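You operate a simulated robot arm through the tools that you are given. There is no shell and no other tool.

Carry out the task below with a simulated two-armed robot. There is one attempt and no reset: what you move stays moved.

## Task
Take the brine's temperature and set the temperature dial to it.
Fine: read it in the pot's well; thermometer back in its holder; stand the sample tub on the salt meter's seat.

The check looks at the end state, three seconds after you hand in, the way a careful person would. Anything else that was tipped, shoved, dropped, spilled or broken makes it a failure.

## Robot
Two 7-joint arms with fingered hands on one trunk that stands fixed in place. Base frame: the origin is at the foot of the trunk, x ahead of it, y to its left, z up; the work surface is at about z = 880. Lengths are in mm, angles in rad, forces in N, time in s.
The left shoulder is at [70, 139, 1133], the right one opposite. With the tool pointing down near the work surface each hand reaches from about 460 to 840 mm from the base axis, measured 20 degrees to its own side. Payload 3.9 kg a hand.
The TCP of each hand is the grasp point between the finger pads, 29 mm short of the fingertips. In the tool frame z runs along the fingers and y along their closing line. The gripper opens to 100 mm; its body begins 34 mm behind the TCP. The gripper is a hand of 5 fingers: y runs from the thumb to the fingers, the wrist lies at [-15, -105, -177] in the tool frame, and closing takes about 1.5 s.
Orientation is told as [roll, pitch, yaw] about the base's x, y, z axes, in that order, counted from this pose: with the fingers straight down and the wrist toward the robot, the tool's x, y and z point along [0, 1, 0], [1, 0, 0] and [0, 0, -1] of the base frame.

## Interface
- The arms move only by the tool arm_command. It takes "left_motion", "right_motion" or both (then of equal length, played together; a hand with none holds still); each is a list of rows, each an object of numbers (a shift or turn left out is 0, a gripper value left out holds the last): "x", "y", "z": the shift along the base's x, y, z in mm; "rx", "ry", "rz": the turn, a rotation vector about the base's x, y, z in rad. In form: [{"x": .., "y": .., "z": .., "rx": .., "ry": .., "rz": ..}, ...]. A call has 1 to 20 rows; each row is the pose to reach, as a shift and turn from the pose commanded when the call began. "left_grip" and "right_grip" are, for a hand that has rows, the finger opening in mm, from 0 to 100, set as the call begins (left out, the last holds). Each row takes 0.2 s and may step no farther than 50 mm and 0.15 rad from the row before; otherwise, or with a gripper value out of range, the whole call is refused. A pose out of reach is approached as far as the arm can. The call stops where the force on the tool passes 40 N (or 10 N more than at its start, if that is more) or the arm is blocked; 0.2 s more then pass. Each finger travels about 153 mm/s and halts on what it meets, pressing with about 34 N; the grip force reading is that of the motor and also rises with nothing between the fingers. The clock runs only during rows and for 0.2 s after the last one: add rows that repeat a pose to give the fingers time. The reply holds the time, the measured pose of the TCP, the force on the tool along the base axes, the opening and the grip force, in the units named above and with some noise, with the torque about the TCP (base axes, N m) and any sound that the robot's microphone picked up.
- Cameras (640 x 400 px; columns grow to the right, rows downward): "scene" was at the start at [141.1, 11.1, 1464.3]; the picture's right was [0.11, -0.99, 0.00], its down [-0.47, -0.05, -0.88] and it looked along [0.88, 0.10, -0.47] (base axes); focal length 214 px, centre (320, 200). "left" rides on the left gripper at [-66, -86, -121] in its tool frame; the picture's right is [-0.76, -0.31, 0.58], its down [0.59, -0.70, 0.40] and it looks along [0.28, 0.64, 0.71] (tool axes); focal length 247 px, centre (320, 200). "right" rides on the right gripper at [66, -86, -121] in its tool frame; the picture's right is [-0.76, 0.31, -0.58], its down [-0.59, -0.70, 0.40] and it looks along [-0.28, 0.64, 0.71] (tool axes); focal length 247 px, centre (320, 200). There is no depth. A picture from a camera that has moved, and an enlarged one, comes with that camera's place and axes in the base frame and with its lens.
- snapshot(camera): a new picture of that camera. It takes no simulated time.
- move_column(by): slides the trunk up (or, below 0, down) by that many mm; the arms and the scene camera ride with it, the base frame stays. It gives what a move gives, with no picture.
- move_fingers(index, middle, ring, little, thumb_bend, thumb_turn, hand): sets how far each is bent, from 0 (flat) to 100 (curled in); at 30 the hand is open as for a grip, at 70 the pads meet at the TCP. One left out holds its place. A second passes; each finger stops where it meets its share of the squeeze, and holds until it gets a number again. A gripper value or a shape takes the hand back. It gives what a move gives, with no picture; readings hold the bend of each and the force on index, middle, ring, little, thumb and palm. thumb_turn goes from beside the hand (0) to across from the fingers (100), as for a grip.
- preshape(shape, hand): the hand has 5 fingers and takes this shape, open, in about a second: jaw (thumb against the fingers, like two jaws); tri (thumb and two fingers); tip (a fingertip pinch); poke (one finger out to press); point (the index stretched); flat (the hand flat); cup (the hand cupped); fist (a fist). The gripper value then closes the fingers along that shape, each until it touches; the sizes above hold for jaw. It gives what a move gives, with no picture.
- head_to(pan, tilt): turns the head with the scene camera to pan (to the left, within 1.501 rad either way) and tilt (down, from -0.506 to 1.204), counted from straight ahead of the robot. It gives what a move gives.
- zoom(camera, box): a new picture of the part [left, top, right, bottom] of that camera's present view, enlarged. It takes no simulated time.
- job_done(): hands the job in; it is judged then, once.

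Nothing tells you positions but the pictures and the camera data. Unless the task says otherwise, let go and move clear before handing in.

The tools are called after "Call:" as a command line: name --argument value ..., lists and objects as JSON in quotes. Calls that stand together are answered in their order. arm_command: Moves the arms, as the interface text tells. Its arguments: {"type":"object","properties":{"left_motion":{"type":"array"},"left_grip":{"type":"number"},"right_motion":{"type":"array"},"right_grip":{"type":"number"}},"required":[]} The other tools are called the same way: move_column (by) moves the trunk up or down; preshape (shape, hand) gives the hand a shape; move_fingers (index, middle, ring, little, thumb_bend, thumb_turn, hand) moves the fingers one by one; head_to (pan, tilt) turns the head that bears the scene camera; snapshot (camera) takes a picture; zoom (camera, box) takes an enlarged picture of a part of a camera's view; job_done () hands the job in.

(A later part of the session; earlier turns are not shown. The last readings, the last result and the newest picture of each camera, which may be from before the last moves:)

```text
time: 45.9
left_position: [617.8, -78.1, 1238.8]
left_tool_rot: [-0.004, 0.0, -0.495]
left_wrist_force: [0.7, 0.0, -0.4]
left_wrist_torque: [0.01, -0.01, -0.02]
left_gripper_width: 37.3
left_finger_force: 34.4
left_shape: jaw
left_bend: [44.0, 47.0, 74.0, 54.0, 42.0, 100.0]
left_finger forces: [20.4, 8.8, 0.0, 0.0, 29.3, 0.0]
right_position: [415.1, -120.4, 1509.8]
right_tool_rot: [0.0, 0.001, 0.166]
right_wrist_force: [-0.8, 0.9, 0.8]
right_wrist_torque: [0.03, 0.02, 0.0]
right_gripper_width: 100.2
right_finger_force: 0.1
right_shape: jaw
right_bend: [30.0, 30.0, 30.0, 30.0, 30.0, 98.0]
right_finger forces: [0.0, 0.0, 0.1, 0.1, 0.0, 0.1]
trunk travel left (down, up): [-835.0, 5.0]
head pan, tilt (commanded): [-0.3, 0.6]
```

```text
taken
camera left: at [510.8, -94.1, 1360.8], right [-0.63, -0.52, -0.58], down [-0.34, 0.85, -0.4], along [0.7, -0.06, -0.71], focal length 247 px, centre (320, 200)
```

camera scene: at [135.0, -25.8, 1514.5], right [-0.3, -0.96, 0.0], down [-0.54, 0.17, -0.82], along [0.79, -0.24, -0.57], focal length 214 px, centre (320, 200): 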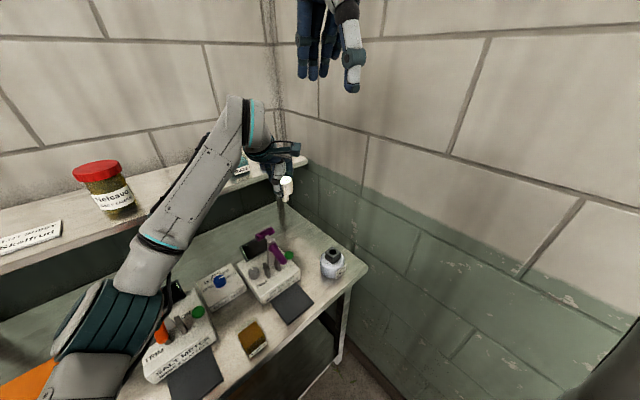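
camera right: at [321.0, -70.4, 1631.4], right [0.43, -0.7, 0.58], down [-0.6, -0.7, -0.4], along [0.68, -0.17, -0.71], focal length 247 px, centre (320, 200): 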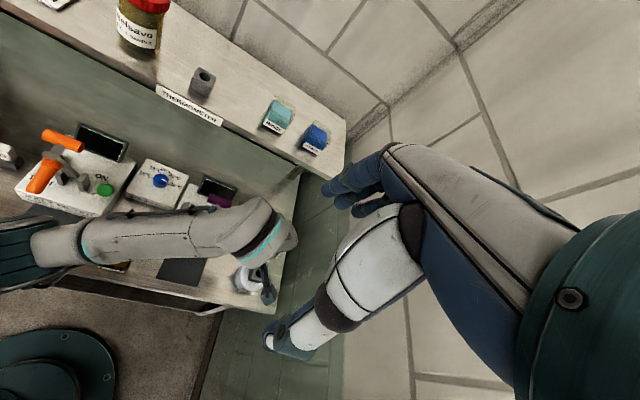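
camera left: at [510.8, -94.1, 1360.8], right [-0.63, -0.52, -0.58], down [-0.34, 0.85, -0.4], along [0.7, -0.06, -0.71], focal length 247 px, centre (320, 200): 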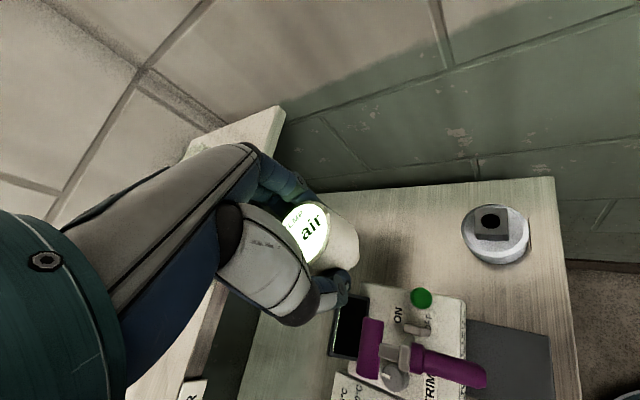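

Call:
arm_command --left_motion '[{"x": 5, "y": 15, "z": 8, "rz": 0.05}, {"x": 10, "y": 32, "z": 18, "rz": 0.1}, {"x": 16, "y": 52, "z": 30, "rz": 0.15}, {"x": 22, "y": 72, "z": 42, "rz": 0.2}, {"x": 28, "y": 92, "z": 52, "rz": 0.25}, {"x": 35, "y": 112, "z": 60, "rz": 0.3}, {"x": 42, "y": 132, "z": 63, "rz": 0.36}, {"x": 50, "y": 152, "z": 66, "rz": 0.42}, {"x": 58, "y": 172, "z": 66, "rz": 0.48}, {"x": 66, "y": 192, "z": 66, "rz": 0.54}, {"x": 72, "y": 212, "z": 66, "rz": 0.6}, {"x": 78, "y": 232, "z": 66, "rz": 0.66}, {"x": 84, "y": 248, "z": 66, "rz": 0.66}, {"x": 84, "y": 248, "z": 66, "rz": 0.66}]'

Call:
head_to --pan 0.1 --tilt 0.5

Call:
snapshot --camera "scene"

Call:
snapshot --camera "left"

Call:
zoom --camera "right" --box '[140, 20, 268, 100]'

```text
time: 48.9
left_position: [702.6, 170.8, 1303.6]
left_tool_rot: [-0.001, -0.002, 0.165]
left_wrist_force: [1.0, 0.7, -0.2]
left_wrist_torque: [-0.01, -0.01, -0.02]
left_gripper_width: 37.2
left_finger_force: 34.0
left_shape: jaw
left_bend: [44.0, 47.0, 74.0, 54.0, 42.0, 100.0]
left_finger forces: [20.4, 8.8, 0.0, 0.0, 29.3, 0.1]
right_position: [416.9, -118.7, 1509.9]
right_tool_rot: [0.0, 0.0, 0.166]
right_wrist_force: [-0.8, -0.2, 0.8]
right_wrist_torque: [-0.02, 0.01, -0.01]
right_gripper_width: 99.5
right_finger_force: 0.0
right_shape: jaw
right_bend: [30.0, 30.0, 30.0, 30.0, 30.0, 98.0]
right_finger forces: [0.1, 0.0, 0.0, 0.0, 0.0, 0.0]
trunk travel left (down, up): [-835.0, 5.0]
head pan, tilt (commanded): [-0.3, 0.6]
```

```text
time: 49.8
left_position: [703.8, 171.6, 1304.0]
left_tool_rot: [-0.002, -0.001, 0.164]
left_wrist_force: [0.7, -0.8, 0.0]
left_wrist_torque: [-0.02, -0.03, -0.02]
left_gripper_width: 37.6
left_finger_force: 34.0
left_shape: jaw
left_bend: [44.0, 47.0, 74.0, 54.0, 42.0, 100.0]
left_finger forces: [20.3, 8.9, 0.0, 0.1, 29.3, 0.1]
right_position: [415.5, -119.7, 1509.6]
right_tool_rot: [0.0, -0.001, 0.165]
right_wrist_force: [0.5, 0.1, 0.9]
right_wrist_torque: [0.0, 0.0, 0.02]
right_gripper_width: 99.6
right_finger_force: 0.0
right_shape: jaw
right_bend: [30.0, 30.0, 30.0, 30.0, 30.0, 98.0]
right_finger forces: [0.0, 0.1, 0.0, 0.0, 0.1, 0.0]
trunk travel left (down, up): [-835.0, 5.0]
head pan, tilt (commanded): [0.099, 0.499]
```

```text
taken
camera scene: at [141.2, 10.0, 1523.5], right [0.1, -1.0, 0.0], down [-0.48, -0.05, -0.88], along [0.87, 0.09, -0.48], focal length 214 px, centre (320, 200)
```

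scene: 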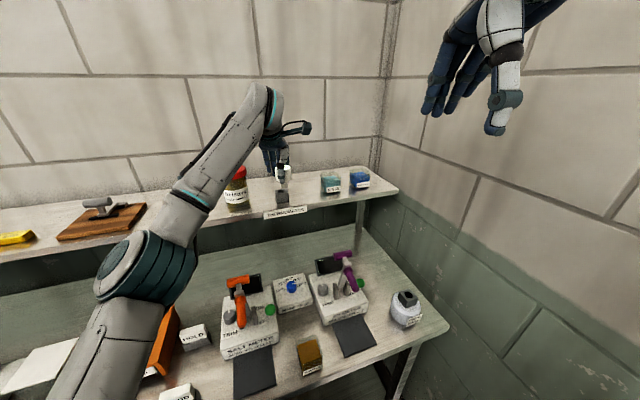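

```text
taken
camera left: at [628.8, 92.8, 1425.3], right [-0.18, -0.8, -0.58], down [-0.79, 0.46, -0.4], along [0.59, 0.38, -0.71], focal length 247 px, centre (320, 200)
```

left: 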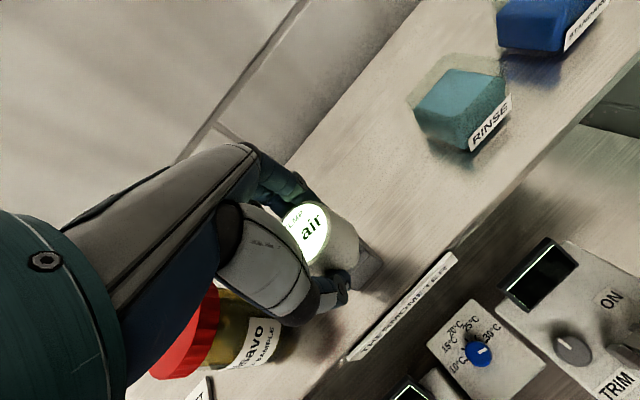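

```text
5.00 times, centred on (204, 60) of right
camera zoom: at [321.1, -70.2, 1631.4], right [0.43, -0.7, 0.58], down [-0.6, -0.7, -0.4], along [0.68, -0.17, -0.71], focal length 1235 px, centre (900, 900)
```

zoom: 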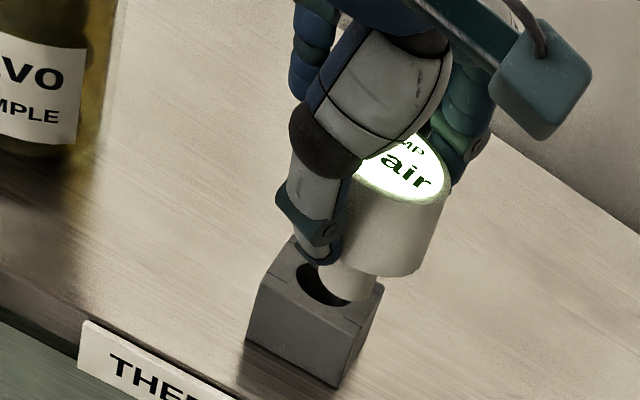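

Call:
arm_command --left_motion '[{"x": 6.5, "y": 7}, {"x": 13.3, "y": 14.4}, {"x": 13.3, "y": 14.4}]'

Call:
snapshot --camera "left"

Call:
zoom --camera "left" --box '[280, 195, 440, 295]'

Call:
zoom --camera "scene" --box '[244, 150, 324, 220]'

Call:
zoom --camera "right" --box '[160, 40, 240, 90]'

```text
time: 50.6
left_position: [715.4, 184.8, 1303.7]
left_tool_rot: [0.0, 0.0, 0.165]
left_wrist_force: [-0.2, 0.2, -1.4]
left_wrist_torque: [-0.01, -0.02, 0.0]
left_gripper_width: 37.3
left_finger_force: 33.8
left_shape: jaw
left_bend: [44.0, 47.0, 74.0, 54.0, 42.0, 100.0]
left_finger forces: [20.3, 8.7, 0.0, 0.0, 29.3, 0.1]
right_position: [415.9, -119.7, 1510.0]
right_tool_rot: [0.0, 0.002, 0.167]
right_wrist_force: [-0.2, -0.1, -0.8]
right_wrist_torque: [0.01, -0.01, 0.01]
right_gripper_width: 100.0
right_finger_force: 0.2
right_shape: jaw
right_bend: [30.0, 30.0, 30.0, 30.0, 30.0, 98.0]
right_finger forces: [0.0, 0.0, 0.1, 0.0, 0.0, 0.0]
trunk travel left (down, up): [-835.0, 5.0]
head pan, tilt (commanded): [0.099, 0.499]
```

```text
taken
camera left: at [641.9, 107.1, 1425.3], right [-0.18, -0.8, -0.58], down [-0.79, 0.47, -0.4], along [0.59, 0.38, -0.71], focal length 247 px, centre (320, 200)
```

left: 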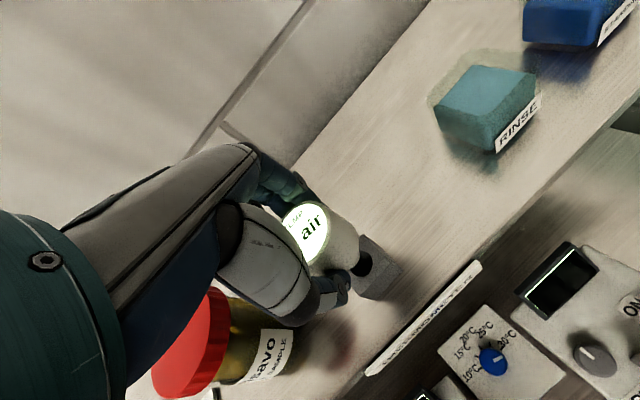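

```text
4.00 times, centred on (360, 245) of left
camera zoom: at [641.9, 107.1, 1425.3], right [-0.18, -0.8, -0.58], down [-0.79, 0.47, -0.4], along [0.59, 0.38, -0.71], focal length 988 px, centre (160, 20)
```

zoom: 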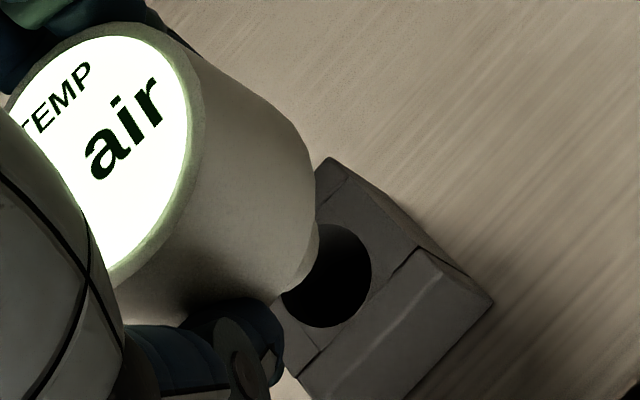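

```text
5.71 times, centred on (284, 185) of scene
camera zoom: at [141.0, 10.0, 1523.6], right [0.1, -1.0, 0.0], down [-0.48, -0.05, -0.88], along [0.87, 0.09, -0.48], focal length 1226 px, centre (526, 286)
```

zoom: 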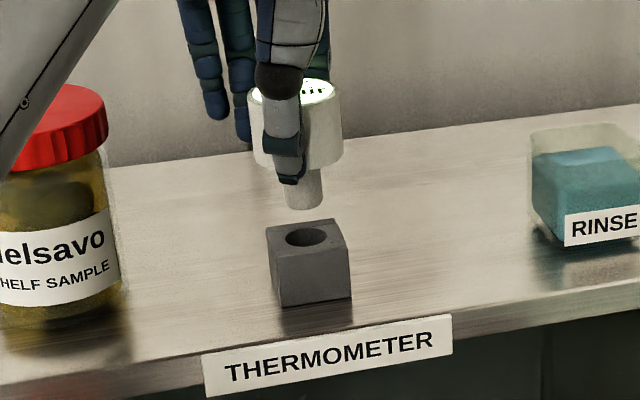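

```text
8.00 times, centred on (200, 65) of right
camera zoom: at [321.0, -70.3, 1631.4], right [0.43, -0.7, 0.58], down [-0.6, -0.7, -0.4], along [0.68, -0.17, -0.71], focal length 1976 px, centre (1280, 1280)
```

zoom: 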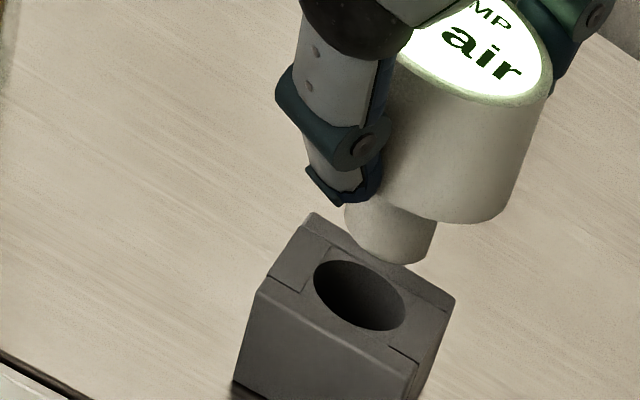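

Call:
zoom --camera "right" --box '[184, 40, 232, 85]'

Call:
zoom --camera "scene" --box '[264, 160, 304, 205]'

Call:
zoom --camera "left" --box '[330, 220, 410, 300]'

```text
8.89 times, centred on (208, 62) of right
camera zoom: at [321.0, -70.3, 1631.4], right [0.43, -0.7, 0.58], down [-0.6, -0.7, -0.4], along [0.68, -0.17, -0.71], focal length 2195 px, centre (1316, 1422)
```

zoom: 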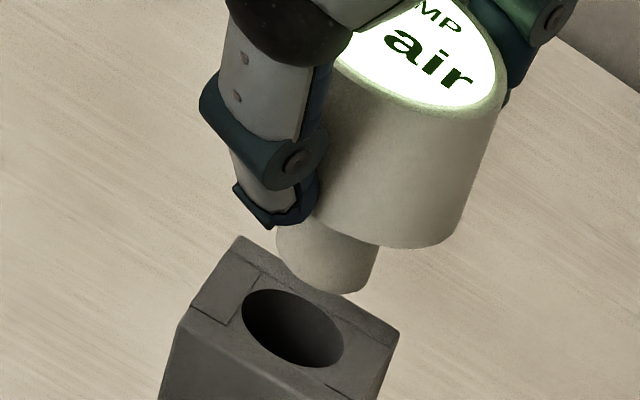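

```text
8.89 times, centred on (284, 182) of scene
camera zoom: at [141.0, 10.0, 1523.6], right [0.1, -1.0, 0.0], down [-0.48, -0.05, -0.88], along [0.87, 0.09, -0.48], focal length 1906 px, centre (640, 356)
```

zoom: 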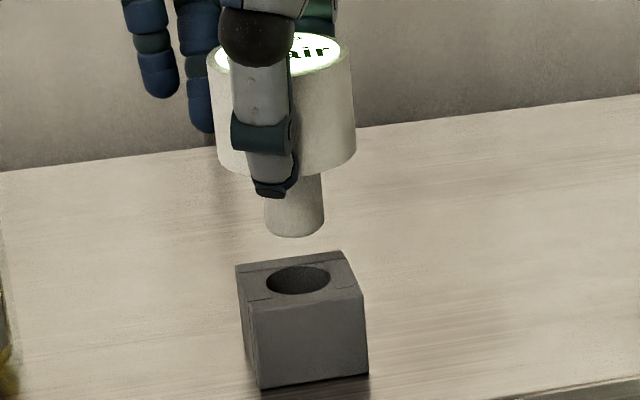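

```text
5.00 times, centred on (370, 260) of left
camera zoom: at [641.9, 107.1, 1425.3], right [-0.18, -0.8, -0.58], down [-0.79, 0.47, -0.4], along [0.59, 0.38, -0.71], focal length 1235 px, centre (70, -100)
```

zoom: 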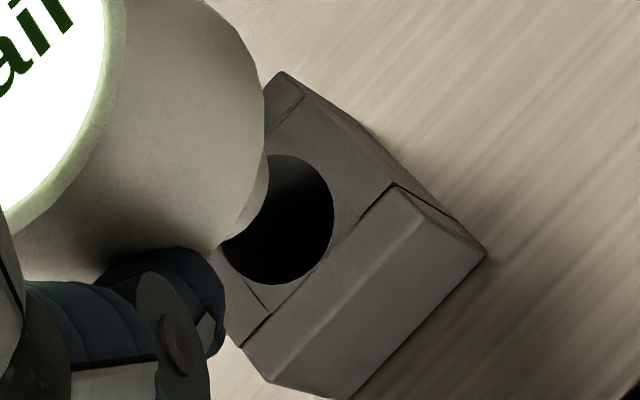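

Seen from the head camera the stem is centred on the hole side to side. I'll lower until it's just above the hole to check the depth direction.

Call:
arm_command --left_motion '[{"x": -1, "z": -5}, {"x": -1, "z": -10}, {"x": -1, "z": -14}, {"x": -1, "z": -14}]'

Call:
zoom --camera "right" --box '[184, 45, 232, 90]'

Call:
zoom --camera "scene" --box '[264, 165, 304, 205]'

Call:
zoom --camera "left" --box '[310, 200, 390, 280]'

```text
time: 51.6
left_position: [715.0, 185.4, 1289.7]
left_tool_rot: [-0.002, 0.0, 0.163]
left_wrist_force: [-0.8, -0.3, 0.4]
left_wrist_torque: [-0.03, 0.0, 0.02]
left_gripper_width: 37.3
left_finger_force: 34.1
left_shape: jaw
left_bend: [44.0, 47.0, 74.0, 54.0, 42.0, 100.0]
left_finger forces: [20.3, 8.8, 0.0, 0.0, 29.3, 0.1]
right_position: [415.5, -119.5, 1509.8]
right_tool_rot: [-0.001, -0.001, 0.165]
right_wrist_force: [0.5, 0.5, 0.0]
right_wrist_torque: [-0.01, 0.0, -0.01]
right_gripper_width: 99.9
right_finger_force: 0.0
right_shape: jaw
right_bend: [30.0, 30.0, 30.0, 30.0, 30.0, 98.0]
right_finger forces: [0.1, 0.1, 0.0, 0.1, 0.0, 0.1]
trunk travel left (down, up): [-835.0, 5.0]
head pan, tilt (commanded): [0.099, 0.499]
```

```text
8.89 times, centred on (208, 68) of right
camera zoom: at [321.1, -70.2, 1631.4], right [0.43, -0.7, 0.58], down [-0.6, -0.7, -0.4], along [0.68, -0.17, -0.71], focal length 2195 px, centre (1316, 1378)
```

zoom: 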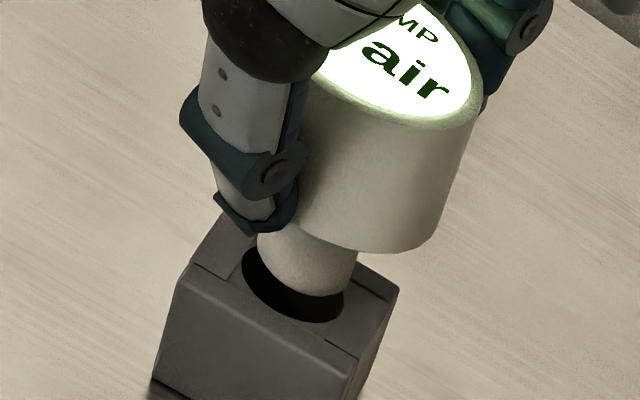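

```text
10.00 times, centred on (284, 185) of scene
camera zoom: at [141.1, 10.0, 1523.6], right [0.1, -1.0, 0.0], down [-0.48, -0.05, -0.88], along [0.87, 0.09, -0.48], focal length 2145 px, centre (680, 350)
```

zoom: 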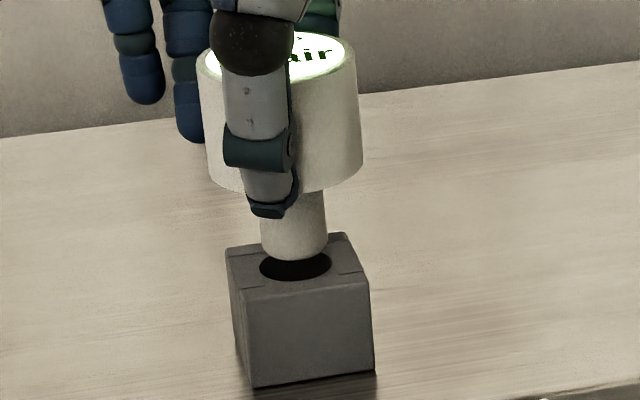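

```text
5.00 times, centred on (350, 240) of left
camera zoom: at [640.8, 107.2, 1411.4], right [-0.18, -0.8, -0.58], down [-0.79, 0.46, -0.4], along [0.59, 0.38, -0.71], focal length 1235 px, centre (170, 0)
```

zoom: 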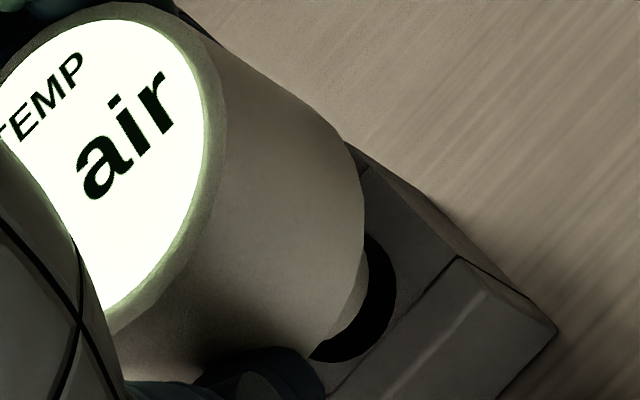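

Call:
arm_command --left_motion '[{"z": -2}, {"z": -4}, {"z": -6}, {"z": -7.5}, {"z": -7.5}]'

Call:
zoom --camera "right" --box '[184, 45, 232, 90]'

Call:
zoom --camera "scene" --box '[264, 165, 304, 205]'

```text
time: 52.8
left_position: [714.9, 185.2, 1282.6]
left_tool_rot: [-0.003, 0.001, 0.166]
left_wrist_force: [1.0, 1.1, -2.0]
left_wrist_torque: [0.0, -0.01, 0.03]
left_gripper_width: 37.2
left_finger_force: 34.4
left_shape: jaw
left_bend: [44.0, 47.0, 74.0, 54.0, 42.0, 100.0]
left_finger forces: [20.3, 8.9, 0.0, 0.0, 29.3, 0.0]
right_position: [415.7, -118.5, 1509.8]
right_tool_rot: [-0.001, 0.001, 0.167]
right_wrist_force: [-0.2, -0.3, -0.4]
right_wrist_torque: [0.01, 0.04, -0.01]
right_gripper_width: 100.1
right_finger_force: 0.1
right_shape: jaw
right_bend: [30.0, 30.0, 30.0, 30.0, 30.0, 98.0]
right_finger forces: [0.0, 0.0, 0.0, 0.0, 0.0, 0.0]
trunk travel left (down, up): [-835.0, 5.0]
head pan, tilt (commanded): [0.099, 0.499]
```

```text
8.89 times, centred on (208, 68) of right
camera zoom: at [321.1, -70.2, 1631.4], right [0.43, -0.7, 0.58], down [-0.6, -0.7, -0.4], along [0.68, -0.17, -0.71], focal length 2195 px, centre (1316, 1378)
```

zoom: 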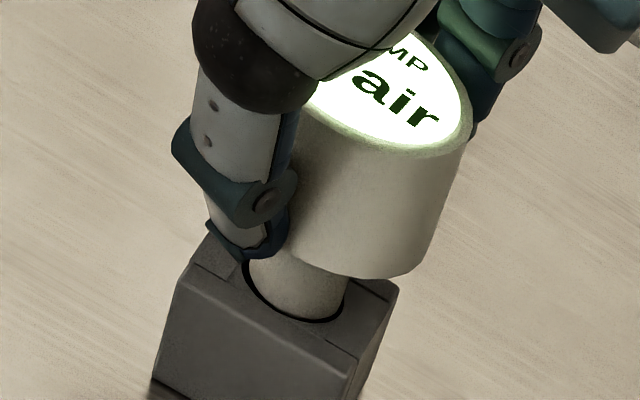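

```text
10.00 times, centred on (284, 185) of scene
camera zoom: at [141.1, 10.1, 1523.6], right [0.1, -1.0, 0.0], down [-0.48, -0.05, -0.88], along [0.87, 0.09, -0.48], focal length 2145 px, centre (680, 350)
```

zoom: 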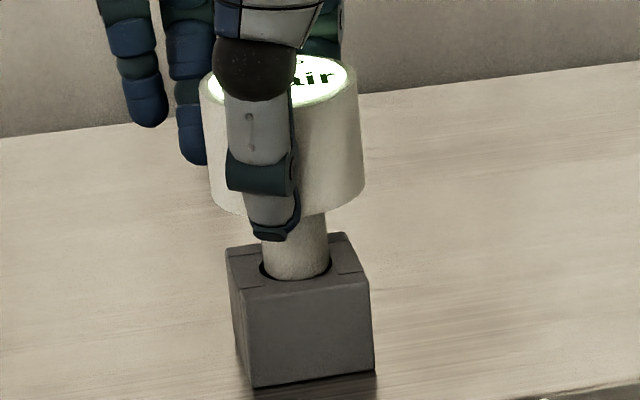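

The stem has entered the holder's mouth with no contact force. I'll keep lowering to the seat.

Call:
arm_command --left_motion '[{"x": -0.4, "z": -3}, {"x": -0.4, "z": -6}, {"x": -0.4, "z": -9}, {"x": -0.4, "z": -12}, {"x": -0.4, "z": -15}, {"x": -0.4, "z": -18}, {"x": -0.4, "z": -21}, {"x": -0.4, "z": -21}]'

Call:
zoom --camera "right" --box '[184, 45, 232, 90]'

Call:
zoom --camera "scene" --box '[264, 165, 304, 205]'

```text
time: 54.6
left_position: [715.2, 184.7, 1261.9]
left_tool_rot: [-0.001, -0.001, 0.164]
left_wrist_force: [-0.1, -0.2, -0.1]
left_wrist_torque: [0.01, -0.02, 0.01]
left_gripper_width: 37.2
left_finger_force: 34.0
left_shape: jaw
left_bend: [44.0, 47.0, 74.0, 54.0, 42.0, 100.0]
left_finger forces: [20.3, 8.8, 0.1, 0.1, 29.4, 0.1]
right_position: [416.2, -119.1, 1508.7]
right_tool_rot: [0.001, 0.0, 0.165]
right_wrist_force: [0.3, 0.5, 0.7]
right_wrist_torque: [0.0, -0.01, 0.0]
right_gripper_width: 99.9
right_finger_force: 0.1
right_shape: jaw
right_bend: [30.0, 30.0, 30.0, 30.0, 30.0, 98.0]
right_finger forces: [0.0, 0.0, 0.0, 0.0, 0.1, 0.0]
trunk travel left (down, up): [-835.0, 5.0]
head pan, tilt (commanded): [0.099, 0.499]
```

```text
8.89 times, centred on (208, 68) of right
camera zoom: at [321.0, -70.2, 1631.4], right [0.43, -0.7, 0.58], down [-0.6, -0.7, -0.4], along [0.68, -0.17, -0.71], focal length 2195 px, centre (1316, 1378)
```

zoom: 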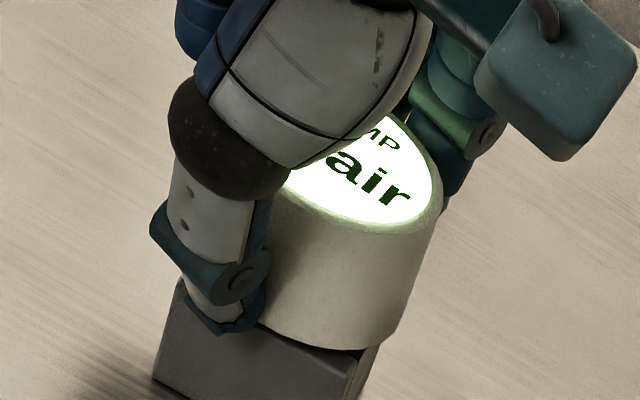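

```text
10.00 times, centred on (284, 185) of scene
camera zoom: at [141.1, 10.0, 1523.6], right [0.1, -1.0, 0.0], down [-0.48, -0.05, -0.88], along [0.87, 0.09, -0.48], focal length 2145 px, centre (680, 350)
```

zoom: 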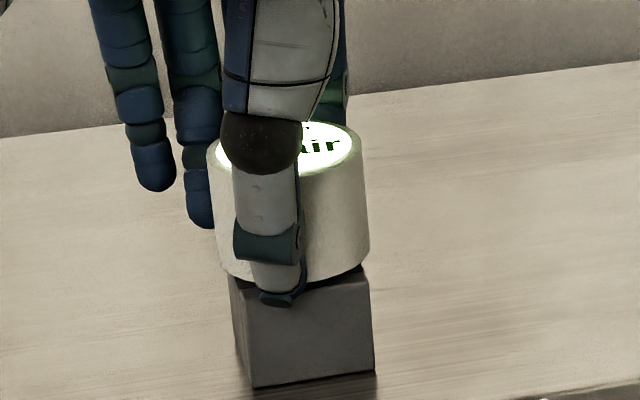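

Call:
arm_command --left_motion '[{"z": -2}, {"z": -3.5}, {"z": -4.5}, {"z": -4.5}]'

Call:
zoom --camera "scene" --box '[264, 165, 304, 205]'

```text
time: 55.6
left_position: [715.2, 183.8, 1257.2]
left_tool_rot: [-0.003, -0.001, 0.167]
left_wrist_force: [0.8, 0.0, 0.1]
left_wrist_torque: [0.0, 0.01, 0.0]
left_gripper_width: 37.1
left_finger_force: 33.7
left_shape: jaw
left_bend: [44.0, 47.0, 74.0, 54.0, 42.0, 100.0]
left_finger forces: [20.4, 9.0, 0.1, 0.1, 29.4, 0.0]
right_position: [415.0, -119.4, 1509.0]
right_tool_rot: [0.0, 0.002, 0.165]
right_wrist_force: [0.2, -0.1, 0.7]
right_wrist_torque: [0.02, -0.01, 0.01]
right_gripper_width: 99.6
right_finger_force: 0.0
right_shape: jaw
right_bend: [30.0, 30.0, 30.0, 30.0, 30.0, 98.0]
right_finger forces: [0.0, 0.0, 0.0, 0.0, 0.1, 0.1]
trunk travel left (down, up): [-835.0, 5.0]
head pan, tilt (commanded): [0.099, 0.499]
```

```text
10.00 times, centred on (284, 185) of scene
camera zoom: at [141.1, 10.1, 1523.6], right [0.1, -1.0, 0.0], down [-0.48, -0.05, -0.88], along [0.87, 0.09, -0.48], focal length 2145 px, centre (680, 350)
```

zoom: 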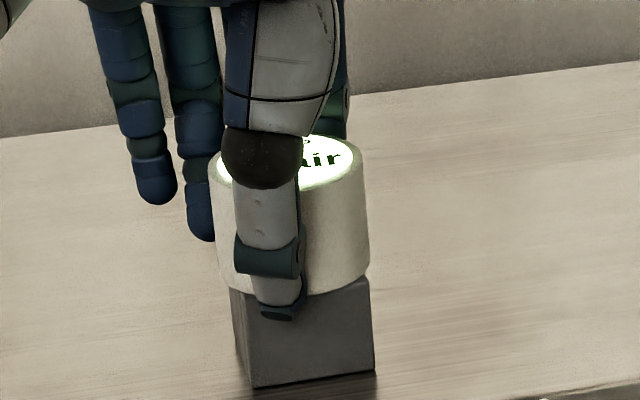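

Call:
arm_command --left_motion '[{"z": -1}, {"z": -1.5}, {"z": -1.5}]'

```text
time: 56.4
left_position: [714.4, 184.3, 1256.2]
left_tool_rot: [-0.002, -0.003, 0.164]
left_wrist_force: [1.5, 1.2, 5.3]
left_wrist_torque: [0.01, -0.09, 0.0]
left_gripper_width: 37.7
left_finger_force: 33.8
left_shape: jaw
left_bend: [44.0, 47.0, 74.0, 54.0, 42.0, 100.0]
left_finger forces: [21.4, 9.7, 0.1, 0.0, 29.5, 0.0]
right_position: [415.8, -119.5, 1510.0]
right_tool_rot: [0.0, 0.0, 0.167]
right_wrist_force: [-0.1, 0.1, -0.6]
right_wrist_torque: [-0.01, 0.01, 0.04]
right_gripper_width: 100.1
right_finger_force: 0.1
right_shape: jaw
right_bend: [30.0, 30.0, 30.0, 30.0, 30.0, 98.0]
right_finger forces: [0.0, 0.0, 0.0, 0.1, 0.1, 0.1]
trunk travel left (down, up): [-835.0, 5.0]
head pan, tilt (commanded): [0.099, 0.499]
```

It is seated in the holder, with 5 N of contact. I'll release and back straight up.

Call:
arm_command --left_motion '[{"z": 0.8}, {"z": 0.8}, {"z": 0.8}, {"z": 0.8}, {"z": 0.8}, {"z": 0.8}]' --left_grip 85

Call:
arm_command --left_motion '[{"z": 8}, {"z": 16}, {"z": 26}, {"z": 36}, {"z": 46}, {"z": 56}, {"x": -20, "z": 66}, {"x": -45, "z": 80}, {"x": -75, "z": 95}, {"x": -105, "z": 110}, {"x": -135, "z": 125}, {"x": -135, "z": 125}]'

Call:
snapshot --camera "scene"

Call:
zoom --camera "scene" --box '[244, 150, 324, 220]'

Call:
snapshot --camera "left"

```text
time: 57.8
left_position: [713.8, 184.3, 1256.9]
left_tool_rot: [-0.002, -0.001, 0.164]
left_wrist_force: [0.5, 0.3, 0.1]
left_wrist_torque: [0.0, -0.03, 0.02]
left_gripper_width: 84.7
left_finger_force: 0.1
left_shape: jaw
left_bend: [36.0, 32.0, 25.0, 35.0, 31.0, 98.0]
left_finger forces: [0.0, 0.0, 0.0, 0.0, 0.0, 0.0]
right_position: [414.9, -119.1, 1510.4]
right_tool_rot: [0.0, 0.0, 0.165]
right_wrist_force: [-0.8, 0.0, 0.1]
right_wrist_torque: [-0.01, 0.0, 0.0]
right_gripper_width: 99.9
right_finger_force: 0.0
right_shape: jaw
right_bend: [30.0, 30.0, 30.0, 30.0, 30.0, 98.0]
right_finger forces: [0.0, 0.0, 0.1, 0.0, 0.1, 0.0]
trunk travel left (down, up): [-835.0, 5.0]
head pan, tilt (commanded): [0.099, 0.499]
```

```text
time: 60.4
left_position: [578.6, 185.6, 1381.2]
left_tool_rot: [-0.002, 0.001, 0.166]
left_wrist_force: [1.1, -0.5, 0.2]
left_wrist_torque: [-0.04, -0.01, 0.04]
left_gripper_width: 84.7
left_finger_force: 0.1
left_shape: jaw
left_bend: [36.0, 32.0, 25.0, 35.0, 30.0, 98.0]
left_finger forces: [0.1, 0.1, 0.0, 0.0, 0.0, 0.0]
right_position: [416.4, -119.5, 1508.5]
right_tool_rot: [0.0, 0.001, 0.165]
right_wrist_force: [0.2, 0.0, -0.1]
right_wrist_torque: [-0.03, 0.02, 0.03]
right_gripper_width: 99.7
right_finger_force: 0.1
right_shape: jaw
right_bend: [30.0, 30.0, 30.0, 30.0, 30.0, 98.0]
right_finger forces: [0.0, 0.0, 0.1, 0.0, 0.0, 0.0]
trunk travel left (down, up): [-835.0, 5.0]
head pan, tilt (commanded): [0.099, 0.499]
```

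```text
taken
camera scene: at [141.9, 9.7, 1523.5], right [0.1, -1.0, 0.0], down [-0.48, -0.05, -0.88], along [0.87, 0.09, -0.48], focal length 214 px, centre (320, 200)
```

scene: 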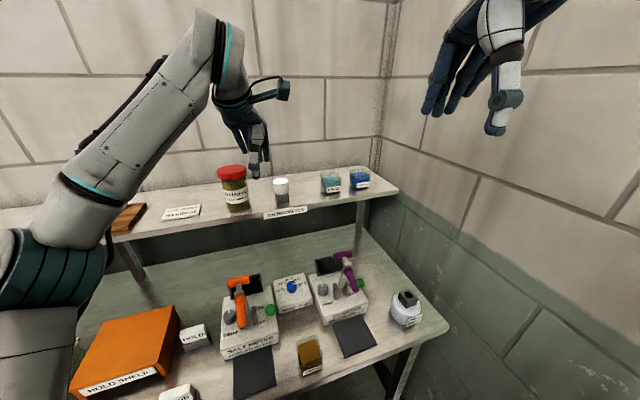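

```text
5.71 times, centred on (284, 185) of scene
camera zoom: at [141.9, 9.7, 1523.5], right [0.1, -1.0, 0.0], down [-0.48, -0.05, -0.88], along [0.87, 0.09, -0.48], focal length 1226 px, centre (526, 286)
```

zoom: 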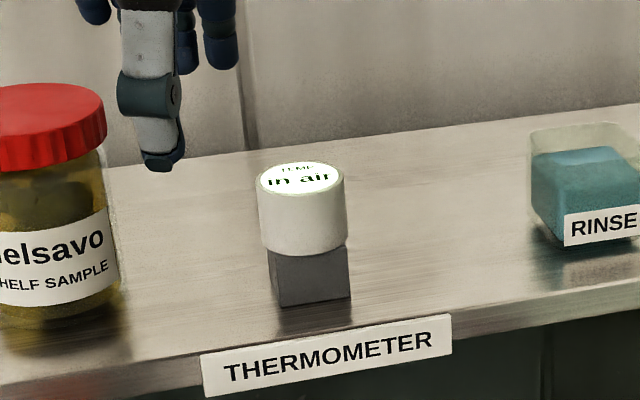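

```text
taken
camera left: at [505.4, 106.7, 1502.7], right [-0.18, -0.8, -0.58], down [-0.79, 0.46, -0.4], along [0.59, 0.38, -0.71], focal length 247 px, centre (320, 200)
```

left: 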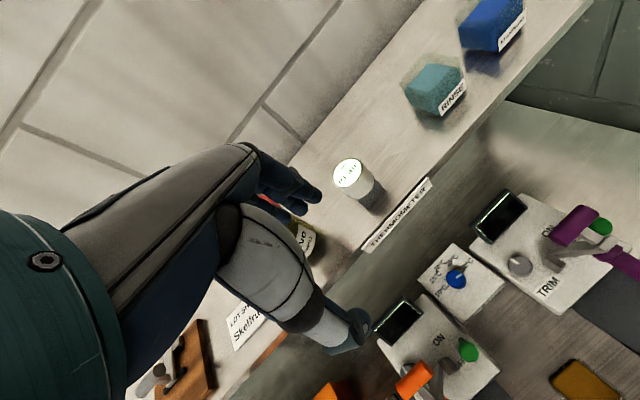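

The thermometer is back in its holder. Next is the dial, so I'll look at it closely from above.

Call:
zoom --camera "left" --box '[410, 235, 506, 315]'

Call:
zoom --camera "scene" --box '[264, 265, 320, 310]'

Call:
zoom --camera "right" --box '[120, 150, 200, 210]'

```text
5.00 times, centred on (458, 275) of left
camera zoom: at [505.4, 106.7, 1502.7], right [-0.18, -0.8, -0.58], down [-0.79, 0.46, -0.4], along [0.59, 0.38, -0.71], focal length 1235 px, centre (-370, -175)
```

zoom: 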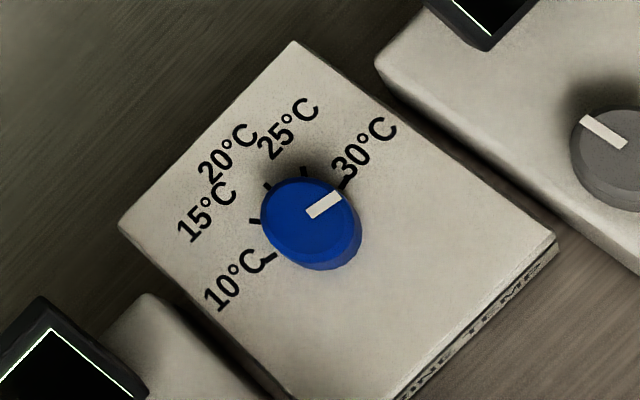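

```text
8.89 times, centred on (292, 288) of scene
camera zoom: at [141.9, 9.7, 1523.5], right [0.1, -1.0, 0.0], down [-0.48, -0.05, -0.88], along [0.87, 0.09, -0.48], focal length 1906 px, centre (569, -578)
```

zoom: 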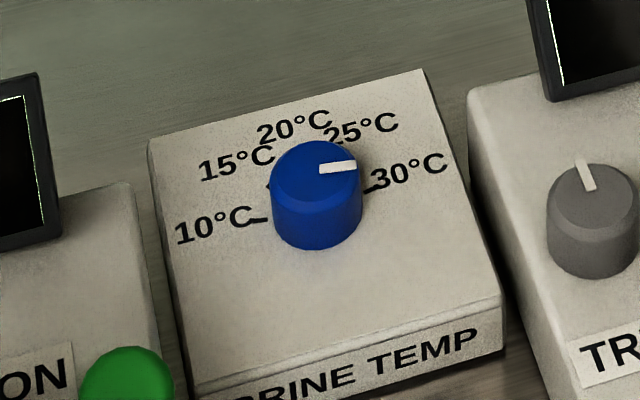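

```text
6.67 times, centred on (160, 180) of right
camera zoom: at [321.9, -70.6, 1631.2], right [0.43, -0.7, 0.58], down [-0.6, -0.7, -0.4], along [0.68, -0.17, -0.71], focal length 1646 px, centre (1387, 333)
```

zoom: 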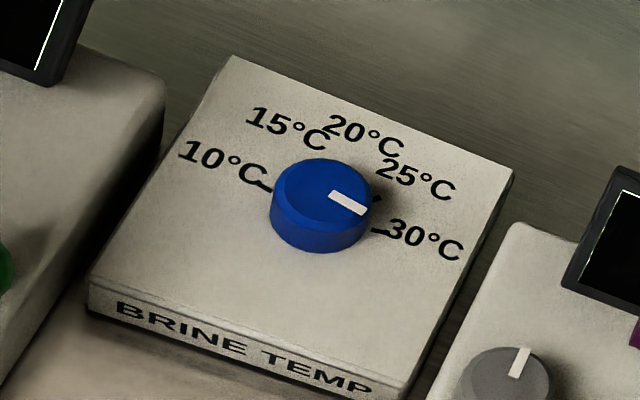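

The pointer now sits just past 30 °C, and 10 °C is about 190° counterclockwise from it. The knob is at about (619.5, 152.5) with its top at z 940, on a box top at z 915. The right arm can get in between the levers, so I'll withdraw the left arm to act as a viewpoint.

Call:
arm_command --left_motion '[{"x": -19, "y": 15, "z": 23}, {"x": -38, "y": 30, "z": 46}, {"x": -57, "y": 45, "z": 69}, {"x": -76, "y": 60, "z": 92}, {"x": -95, "y": 75, "z": 115}, {"x": -114, "y": 90, "z": 138}, {"x": -133, "y": 105, "z": 160}, {"x": -150, "y": 120, "z": 180}, {"x": -150, "y": 120, "z": 180}]'

Call:
snapshot --camera "left"

Call:
zoom --camera "left" --box '[380, 140, 620, 320]'

Call:
zoom --camera "scene" --box '[190, 230, 400, 380]'

Call:
zoom --camera "right" --box '[0, 110, 240, 290]'

```text
time: 62.4
left_position: [430.7, 306.6, 1561.0]
left_tool_rot: [-0.002, 0.0, 0.164]
left_wrist_force: [0.1, -0.6, -0.8]
left_wrist_torque: [0.02, -0.01, 0.04]
left_gripper_width: 84.7
left_finger_force: 0.1
left_shape: jaw
left_bend: [36.0, 32.0, 25.0, 35.0, 30.0, 98.0]
left_finger forces: [0.0, 0.0, 0.0, 0.0, 0.0, 0.1]
right_position: [416.1, -119.7, 1510.4]
right_tool_rot: [-0.002, 0.001, 0.165]
right_wrist_force: [-1.1, 0.6, -0.1]
right_wrist_torque: [0.0, 0.01, 0.0]
right_gripper_width: 100.2
right_finger_force: 0.0
right_shape: jaw
right_bend: [30.0, 30.0, 30.0, 30.0, 30.0, 98.0]
right_finger forces: [0.0, 0.1, 0.0, 0.0, 0.0, 0.0]
trunk travel left (down, up): [-835.0, 5.0]
head pan, tilt (commanded): [0.099, 0.499]
```

```text
taken
camera left: at [356.3, 227.6, 1683.8], right [-0.18, -0.8, -0.58], down [-0.79, 0.47, -0.4], along [0.59, 0.38, -0.71], focal length 247 px, centre (320, 200)
```

left: 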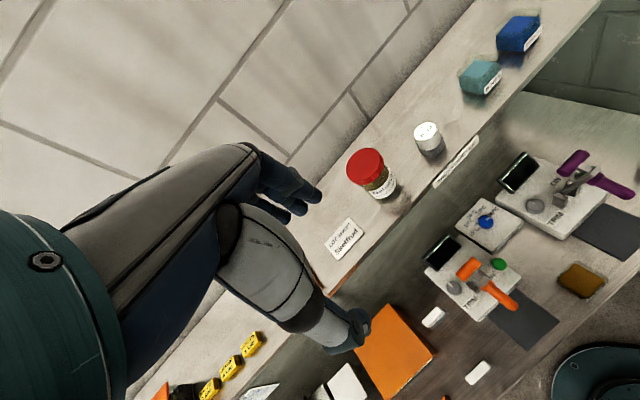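

```text
2.22 times, centred on (500, 230) of left
camera zoom: at [356.3, 227.6, 1683.8], right [-0.18, -0.8, -0.58], down [-0.79, 0.47, -0.4], along [0.59, 0.38, -0.71], focal length 549 px, centre (-80, 133)
```

zoom: 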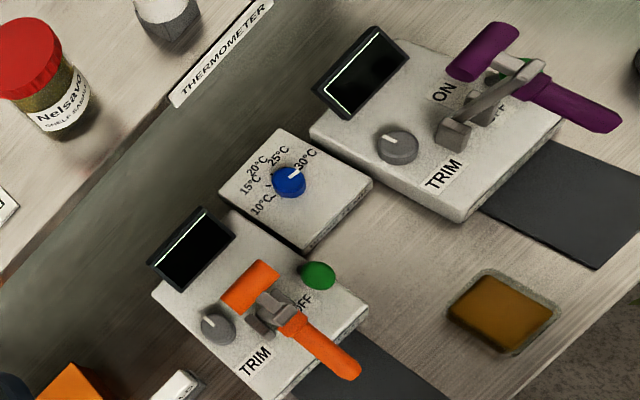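

```text
2.67 times, centred on (295, 305) of scene
camera zoom: at [141.7, 10.1, 1523.5], right [0.1, -1.0, 0.0], down [-0.48, -0.05, -0.88], along [0.87, 0.09, -0.48], focal length 572 px, centre (387, -80)
```

zoom: 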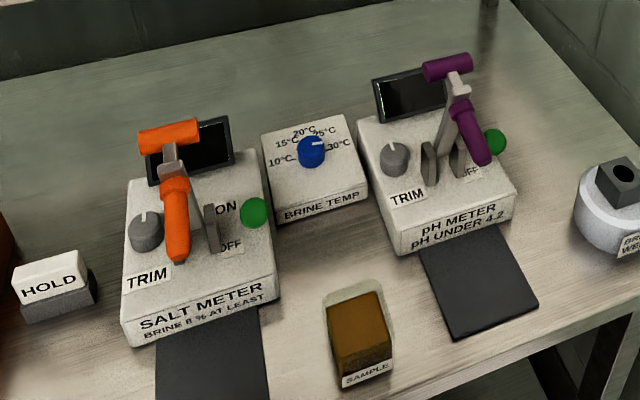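

```text
2.22 times, centred on (120, 200) of right
camera zoom: at [321.7, -70.2, 1631.3], right [0.43, -0.7, 0.58], down [-0.6, -0.7, -0.4], along [0.68, -0.17, -0.71], focal length 549 px, centre (764, 200)
```

zoom: 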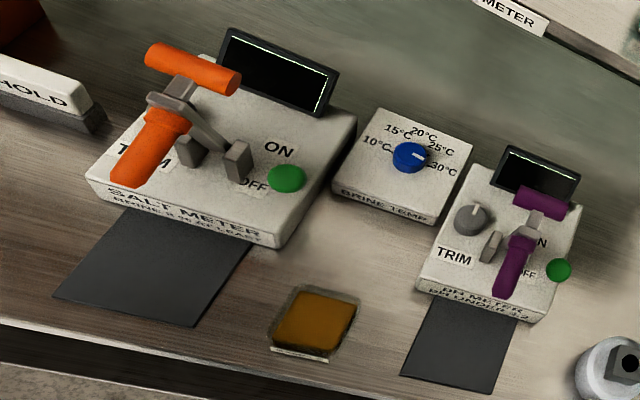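

Both lever T-bars stand high, with the orange one at (484, 245, 1100) and the purple one at (595, -9, 1105). I'll tilt the hand slightly so the wrist and camera stay clear of them while turning the knob. First I'll move the right hand to a high hover over the dial.

Call:
arm_command --right_motion '[{"x": 17, "y": 23, "z": -15, "rz": 0.02}, {"x": 34, "y": 45, "z": -32, "rz": 0.04}, {"x": 51, "y": 68, "z": -50, "rz": 0.06}, {"x": 68, "y": 91, "z": -72, "rz": 0.08}, {"x": 85, "y": 113, "z": -95, "rz": 0.1}, {"x": 102, "y": 136, "z": -120, "rz": 0.12}, {"x": 119, "y": 159, "z": -145, "rz": 0.14}, {"x": 136, "y": 181, "z": -170, "rz": 0.16}, {"x": 153, "y": 204, "z": -195, "rz": 0.18}, {"x": 170, "y": 227, "z": -220, "rz": 0.2}, {"x": 187, "y": 250, "z": -245, "rz": 0.22}, {"x": 204, "y": 272, "z": -265, "rz": 0.234}, {"x": 204, "y": 272, "z": -265, "rz": 0.234}]' --right_grip 65

Call:
head_to --pan 0.1 --tilt 0.65

Call:
snapshot --camera "scene"

Call:
snapshot --camera "right"

Call:
snapshot --camera "left"

```text
time: 65.4
left_position: [429.7, 305.8, 1563.2]
left_tool_rot: [-0.001, -0.001, 0.164]
left_wrist_force: [0.6, -0.5, 1.3]
left_wrist_torque: [-0.01, 0.01, -0.03]
left_gripper_width: 84.7
left_finger_force: 0.0
left_shape: jaw
left_bend: [36.0, 32.0, 25.0, 35.0, 30.0, 98.0]
left_finger forces: [0.0, 0.0, 0.0, 0.0, 0.0, 0.0]
right_position: [632.6, 128.4, 1270.2]
right_tool_rot: [0.052, -0.031, 0.36]
right_wrist_force: [0.5, -0.8, 0.5]
right_wrist_torque: [-0.01, 0.01, -0.01]
right_gripper_width: 65.1
right_finger_force: 0.0
right_shape: jaw
right_bend: [41.0, 37.0, 27.0, 42.0, 30.0, 99.0]
right_finger forces: [0.1, 0.0, 0.0, 0.0, 0.0, 0.0]
trunk travel left (down, up): [-835.0, 5.0]
head pan, tilt (commanded): [0.099, 0.499]
stopped in row 13 (right hand): the arm was blocked; the commanded pose is now the measured one
```

```text
time: 66.1
left_position: [430.3, 304.3, 1562.9]
left_tool_rot: [-0.001, -0.001, 0.164]
left_wrist_force: [-0.5, 0.1, 0.4]
left_wrist_torque: [0.04, -0.04, 0.01]
left_gripper_width: 84.7
left_finger_force: 0.0
left_shape: jaw
left_bend: [36.0, 32.0, 25.0, 35.0, 30.0, 98.0]
left_finger forces: [0.1, 0.0, 0.1, 0.0, 0.1, 0.0]
right_position: [631.7, 128.0, 1269.7]
right_tool_rot: [0.05, -0.03, 0.362]
right_wrist_force: [0.3, 0.4, 0.0]
right_wrist_torque: [0.02, 0.0, 0.0]
right_gripper_width: 65.3
right_finger_force: 0.0
right_shape: jaw
right_bend: [41.0, 37.0, 27.0, 42.0, 30.0, 99.0]
right_finger forces: [0.0, 0.1, 0.1, 0.1, 0.1, 0.0]
trunk travel left (down, up): [-835.0, 5.0]
head pan, tilt (commanded): [0.099, 0.649]
```

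```text
taken
camera scene: at [137.0, 9.4, 1510.2], right [0.1, -1.0, 0.0], down [-0.6, -0.06, -0.8], along [0.79, 0.08, -0.6], focal length 214 px, centre (320, 200)
```

scene: 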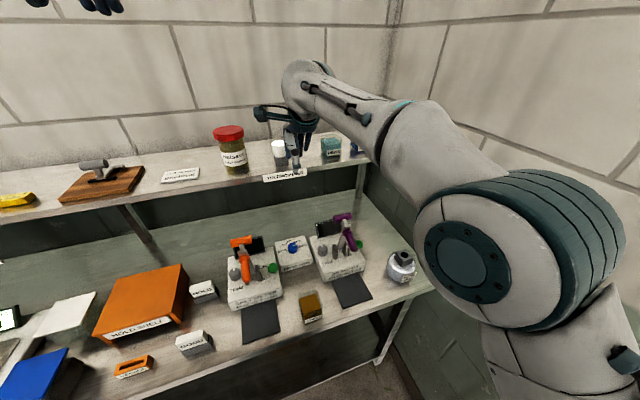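

```text
taken
camera right: at [529.1, 150.7, 1391.3], right [0.55, -0.63, 0.55], down [-0.44, -0.78, -0.45], along [0.71, 0.0, -0.71], focal length 247 px, centre (320, 200)
```

right: 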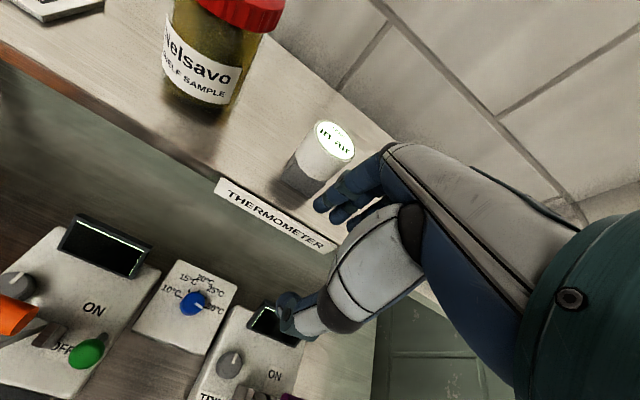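

```text
taken
camera left: at [356.0, 227.1, 1683.7], right [-0.18, -0.8, -0.58], down [-0.79, 0.47, -0.4], along [0.59, 0.38, -0.71], focal length 247 px, centre (320, 200)
```

left: 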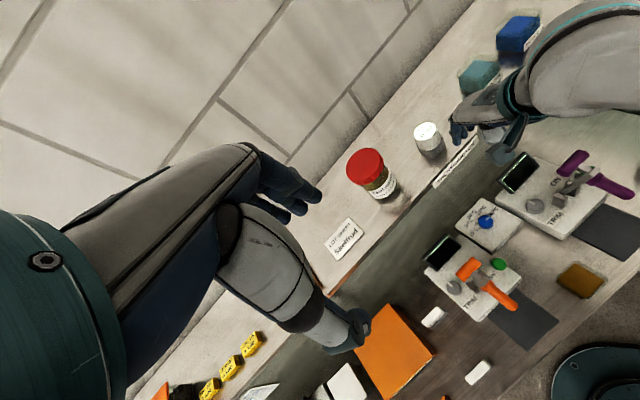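

The right arm reported being blocked at (632, 128, 1270) with no contact force, and nothing was touched. It looks like it lagged, so I'll continue in small, slow steps.

Call:
arm_command --right_motion '[{"x": -2, "y": 2, "z": 0}, {"x": -4, "y": 4, "z": 0}, {"x": -6, "y": 7, "z": -2}, {"x": -8, "y": 10, "z": -4}, {"x": -8, "y": 10, "z": -4}]'

Call:
head_to --pan -0.5 --tilt 0.65

Call:
snapshot --camera "scene"

```text
time: 67.3
left_position: [430.2, 304.3, 1562.0]
left_tool_rot: [0.0, -0.002, 0.165]
left_wrist_force: [0.8, -0.2, -0.5]
left_wrist_torque: [-0.01, -0.02, 0.02]
left_gripper_width: 84.8
left_finger_force: 0.1
left_shape: jaw
left_bend: [36.0, 32.0, 25.0, 35.0, 30.0, 98.0]
left_finger forces: [0.0, 0.0, 0.0, 0.0, 0.0, 0.0]
right_position: [630.7, 129.5, 1268.8]
right_tool_rot: [0.066, -0.03, 0.346]
right_wrist_force: [0.7, -0.3, 0.4]
right_wrist_torque: [0.0, 0.03, -0.02]
right_gripper_width: 65.1
right_finger_force: 0.1
right_shape: jaw
right_bend: [41.0, 37.0, 27.0, 42.0, 30.0, 99.0]
right_finger forces: [0.1, 0.0, 0.1, 0.0, 0.0, 0.0]
trunk travel left (down, up): [-835.0, 5.0]
head pan, tilt (commanded): [0.099, 0.649]
```

```text
time: 68.3
left_position: [430.7, 305.7, 1561.6]
left_tool_rot: [0.0, -0.004, 0.164]
left_wrist_force: [-0.2, 0.4, -0.1]
left_wrist_torque: [-0.02, -0.02, 0.03]
left_gripper_width: 85.0
left_finger_force: 0.1
left_shape: jaw
left_bend: [36.0, 32.0, 25.0, 35.0, 30.0, 98.0]
left_finger forces: [0.0, 0.0, 0.1, 0.0, 0.0, 0.0]
right_position: [630.3, 129.5, 1269.8]
right_tool_rot: [0.067, -0.035, 0.349]
right_wrist_force: [0.0, 0.0, -0.4]
right_wrist_torque: [0.0, 0.0, -0.03]
right_gripper_width: 65.1
right_finger_force: 0.0
right_shape: jaw
right_bend: [41.0, 37.0, 27.0, 42.0, 30.0, 99.0]
right_finger forces: [0.1, 0.0, 0.0, 0.0, 0.1, 0.0]
trunk travel left (down, up): [-835.0, 5.0]
head pan, tilt (commanded): [-0.499, 0.649]
```

```text
taken
camera scene: at [126.8, -40.4, 1510.2], right [-0.48, -0.88, 0.0], down [-0.53, 0.29, -0.8], along [0.7, -0.38, -0.6], focal length 214 px, centre (320, 200)
```

scene: 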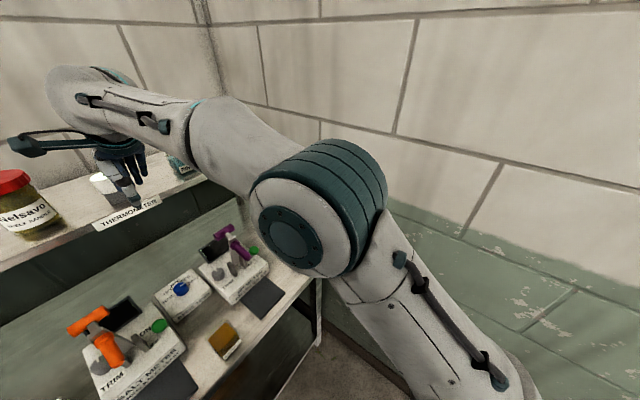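

Call:
arm_command --right_motion '[{"rz": 0.08, "z": -5}, {"rz": 0.16, "z": -10}, {"rz": 0.24, "z": -15}, {"rz": 0.32, "z": -20}, {"rz": 0.4, "z": -25}, {"rz": 0.45, "z": -30}, {"rz": 0.45, "z": -30}]'

Call:
snapshot --camera "scene"

```text
time: 69.9
left_position: [430.0, 305.7, 1561.8]
left_tool_rot: [-0.002, -0.003, 0.164]
left_wrist_force: [0.2, 0.4, -0.1]
left_wrist_torque: [0.0, 0.01, 0.0]
left_gripper_width: 84.6
left_finger_force: 0.0
left_shape: jaw
left_bend: [36.0, 32.0, 25.0, 35.0, 30.0, 98.0]
left_finger forces: [0.1, 0.0, 0.0, 0.1, 0.1, 0.0]
right_position: [623.7, 139.2, 1234.2]
right_tool_rot: [0.048, -0.028, 0.816]
right_wrist_force: [0.0, -0.4, 0.6]
right_wrist_torque: [0.0, -0.01, 0.01]
right_gripper_width: 65.2
right_finger_force: 0.2
right_shape: jaw
right_bend: [41.0, 37.0, 27.0, 42.0, 30.0, 99.0]
right_finger forces: [0.0, 0.1, 0.0, 0.0, 0.1, 0.1]
trunk travel left (down, up): [-835.0, 5.0]
head pan, tilt (commanded): [-0.499, 0.649]
```

```text
taken
camera scene: at [126.4, -40.3, 1510.2], right [-0.48, -0.88, 0.0], down [-0.53, 0.29, -0.8], along [0.7, -0.38, -0.6], focal length 214 px, centre (320, 200)
```

scene: 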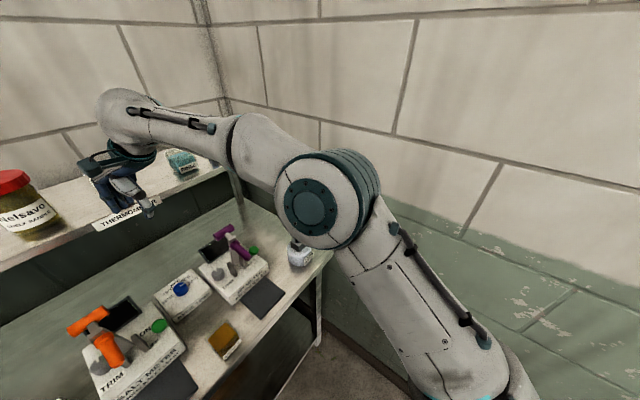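

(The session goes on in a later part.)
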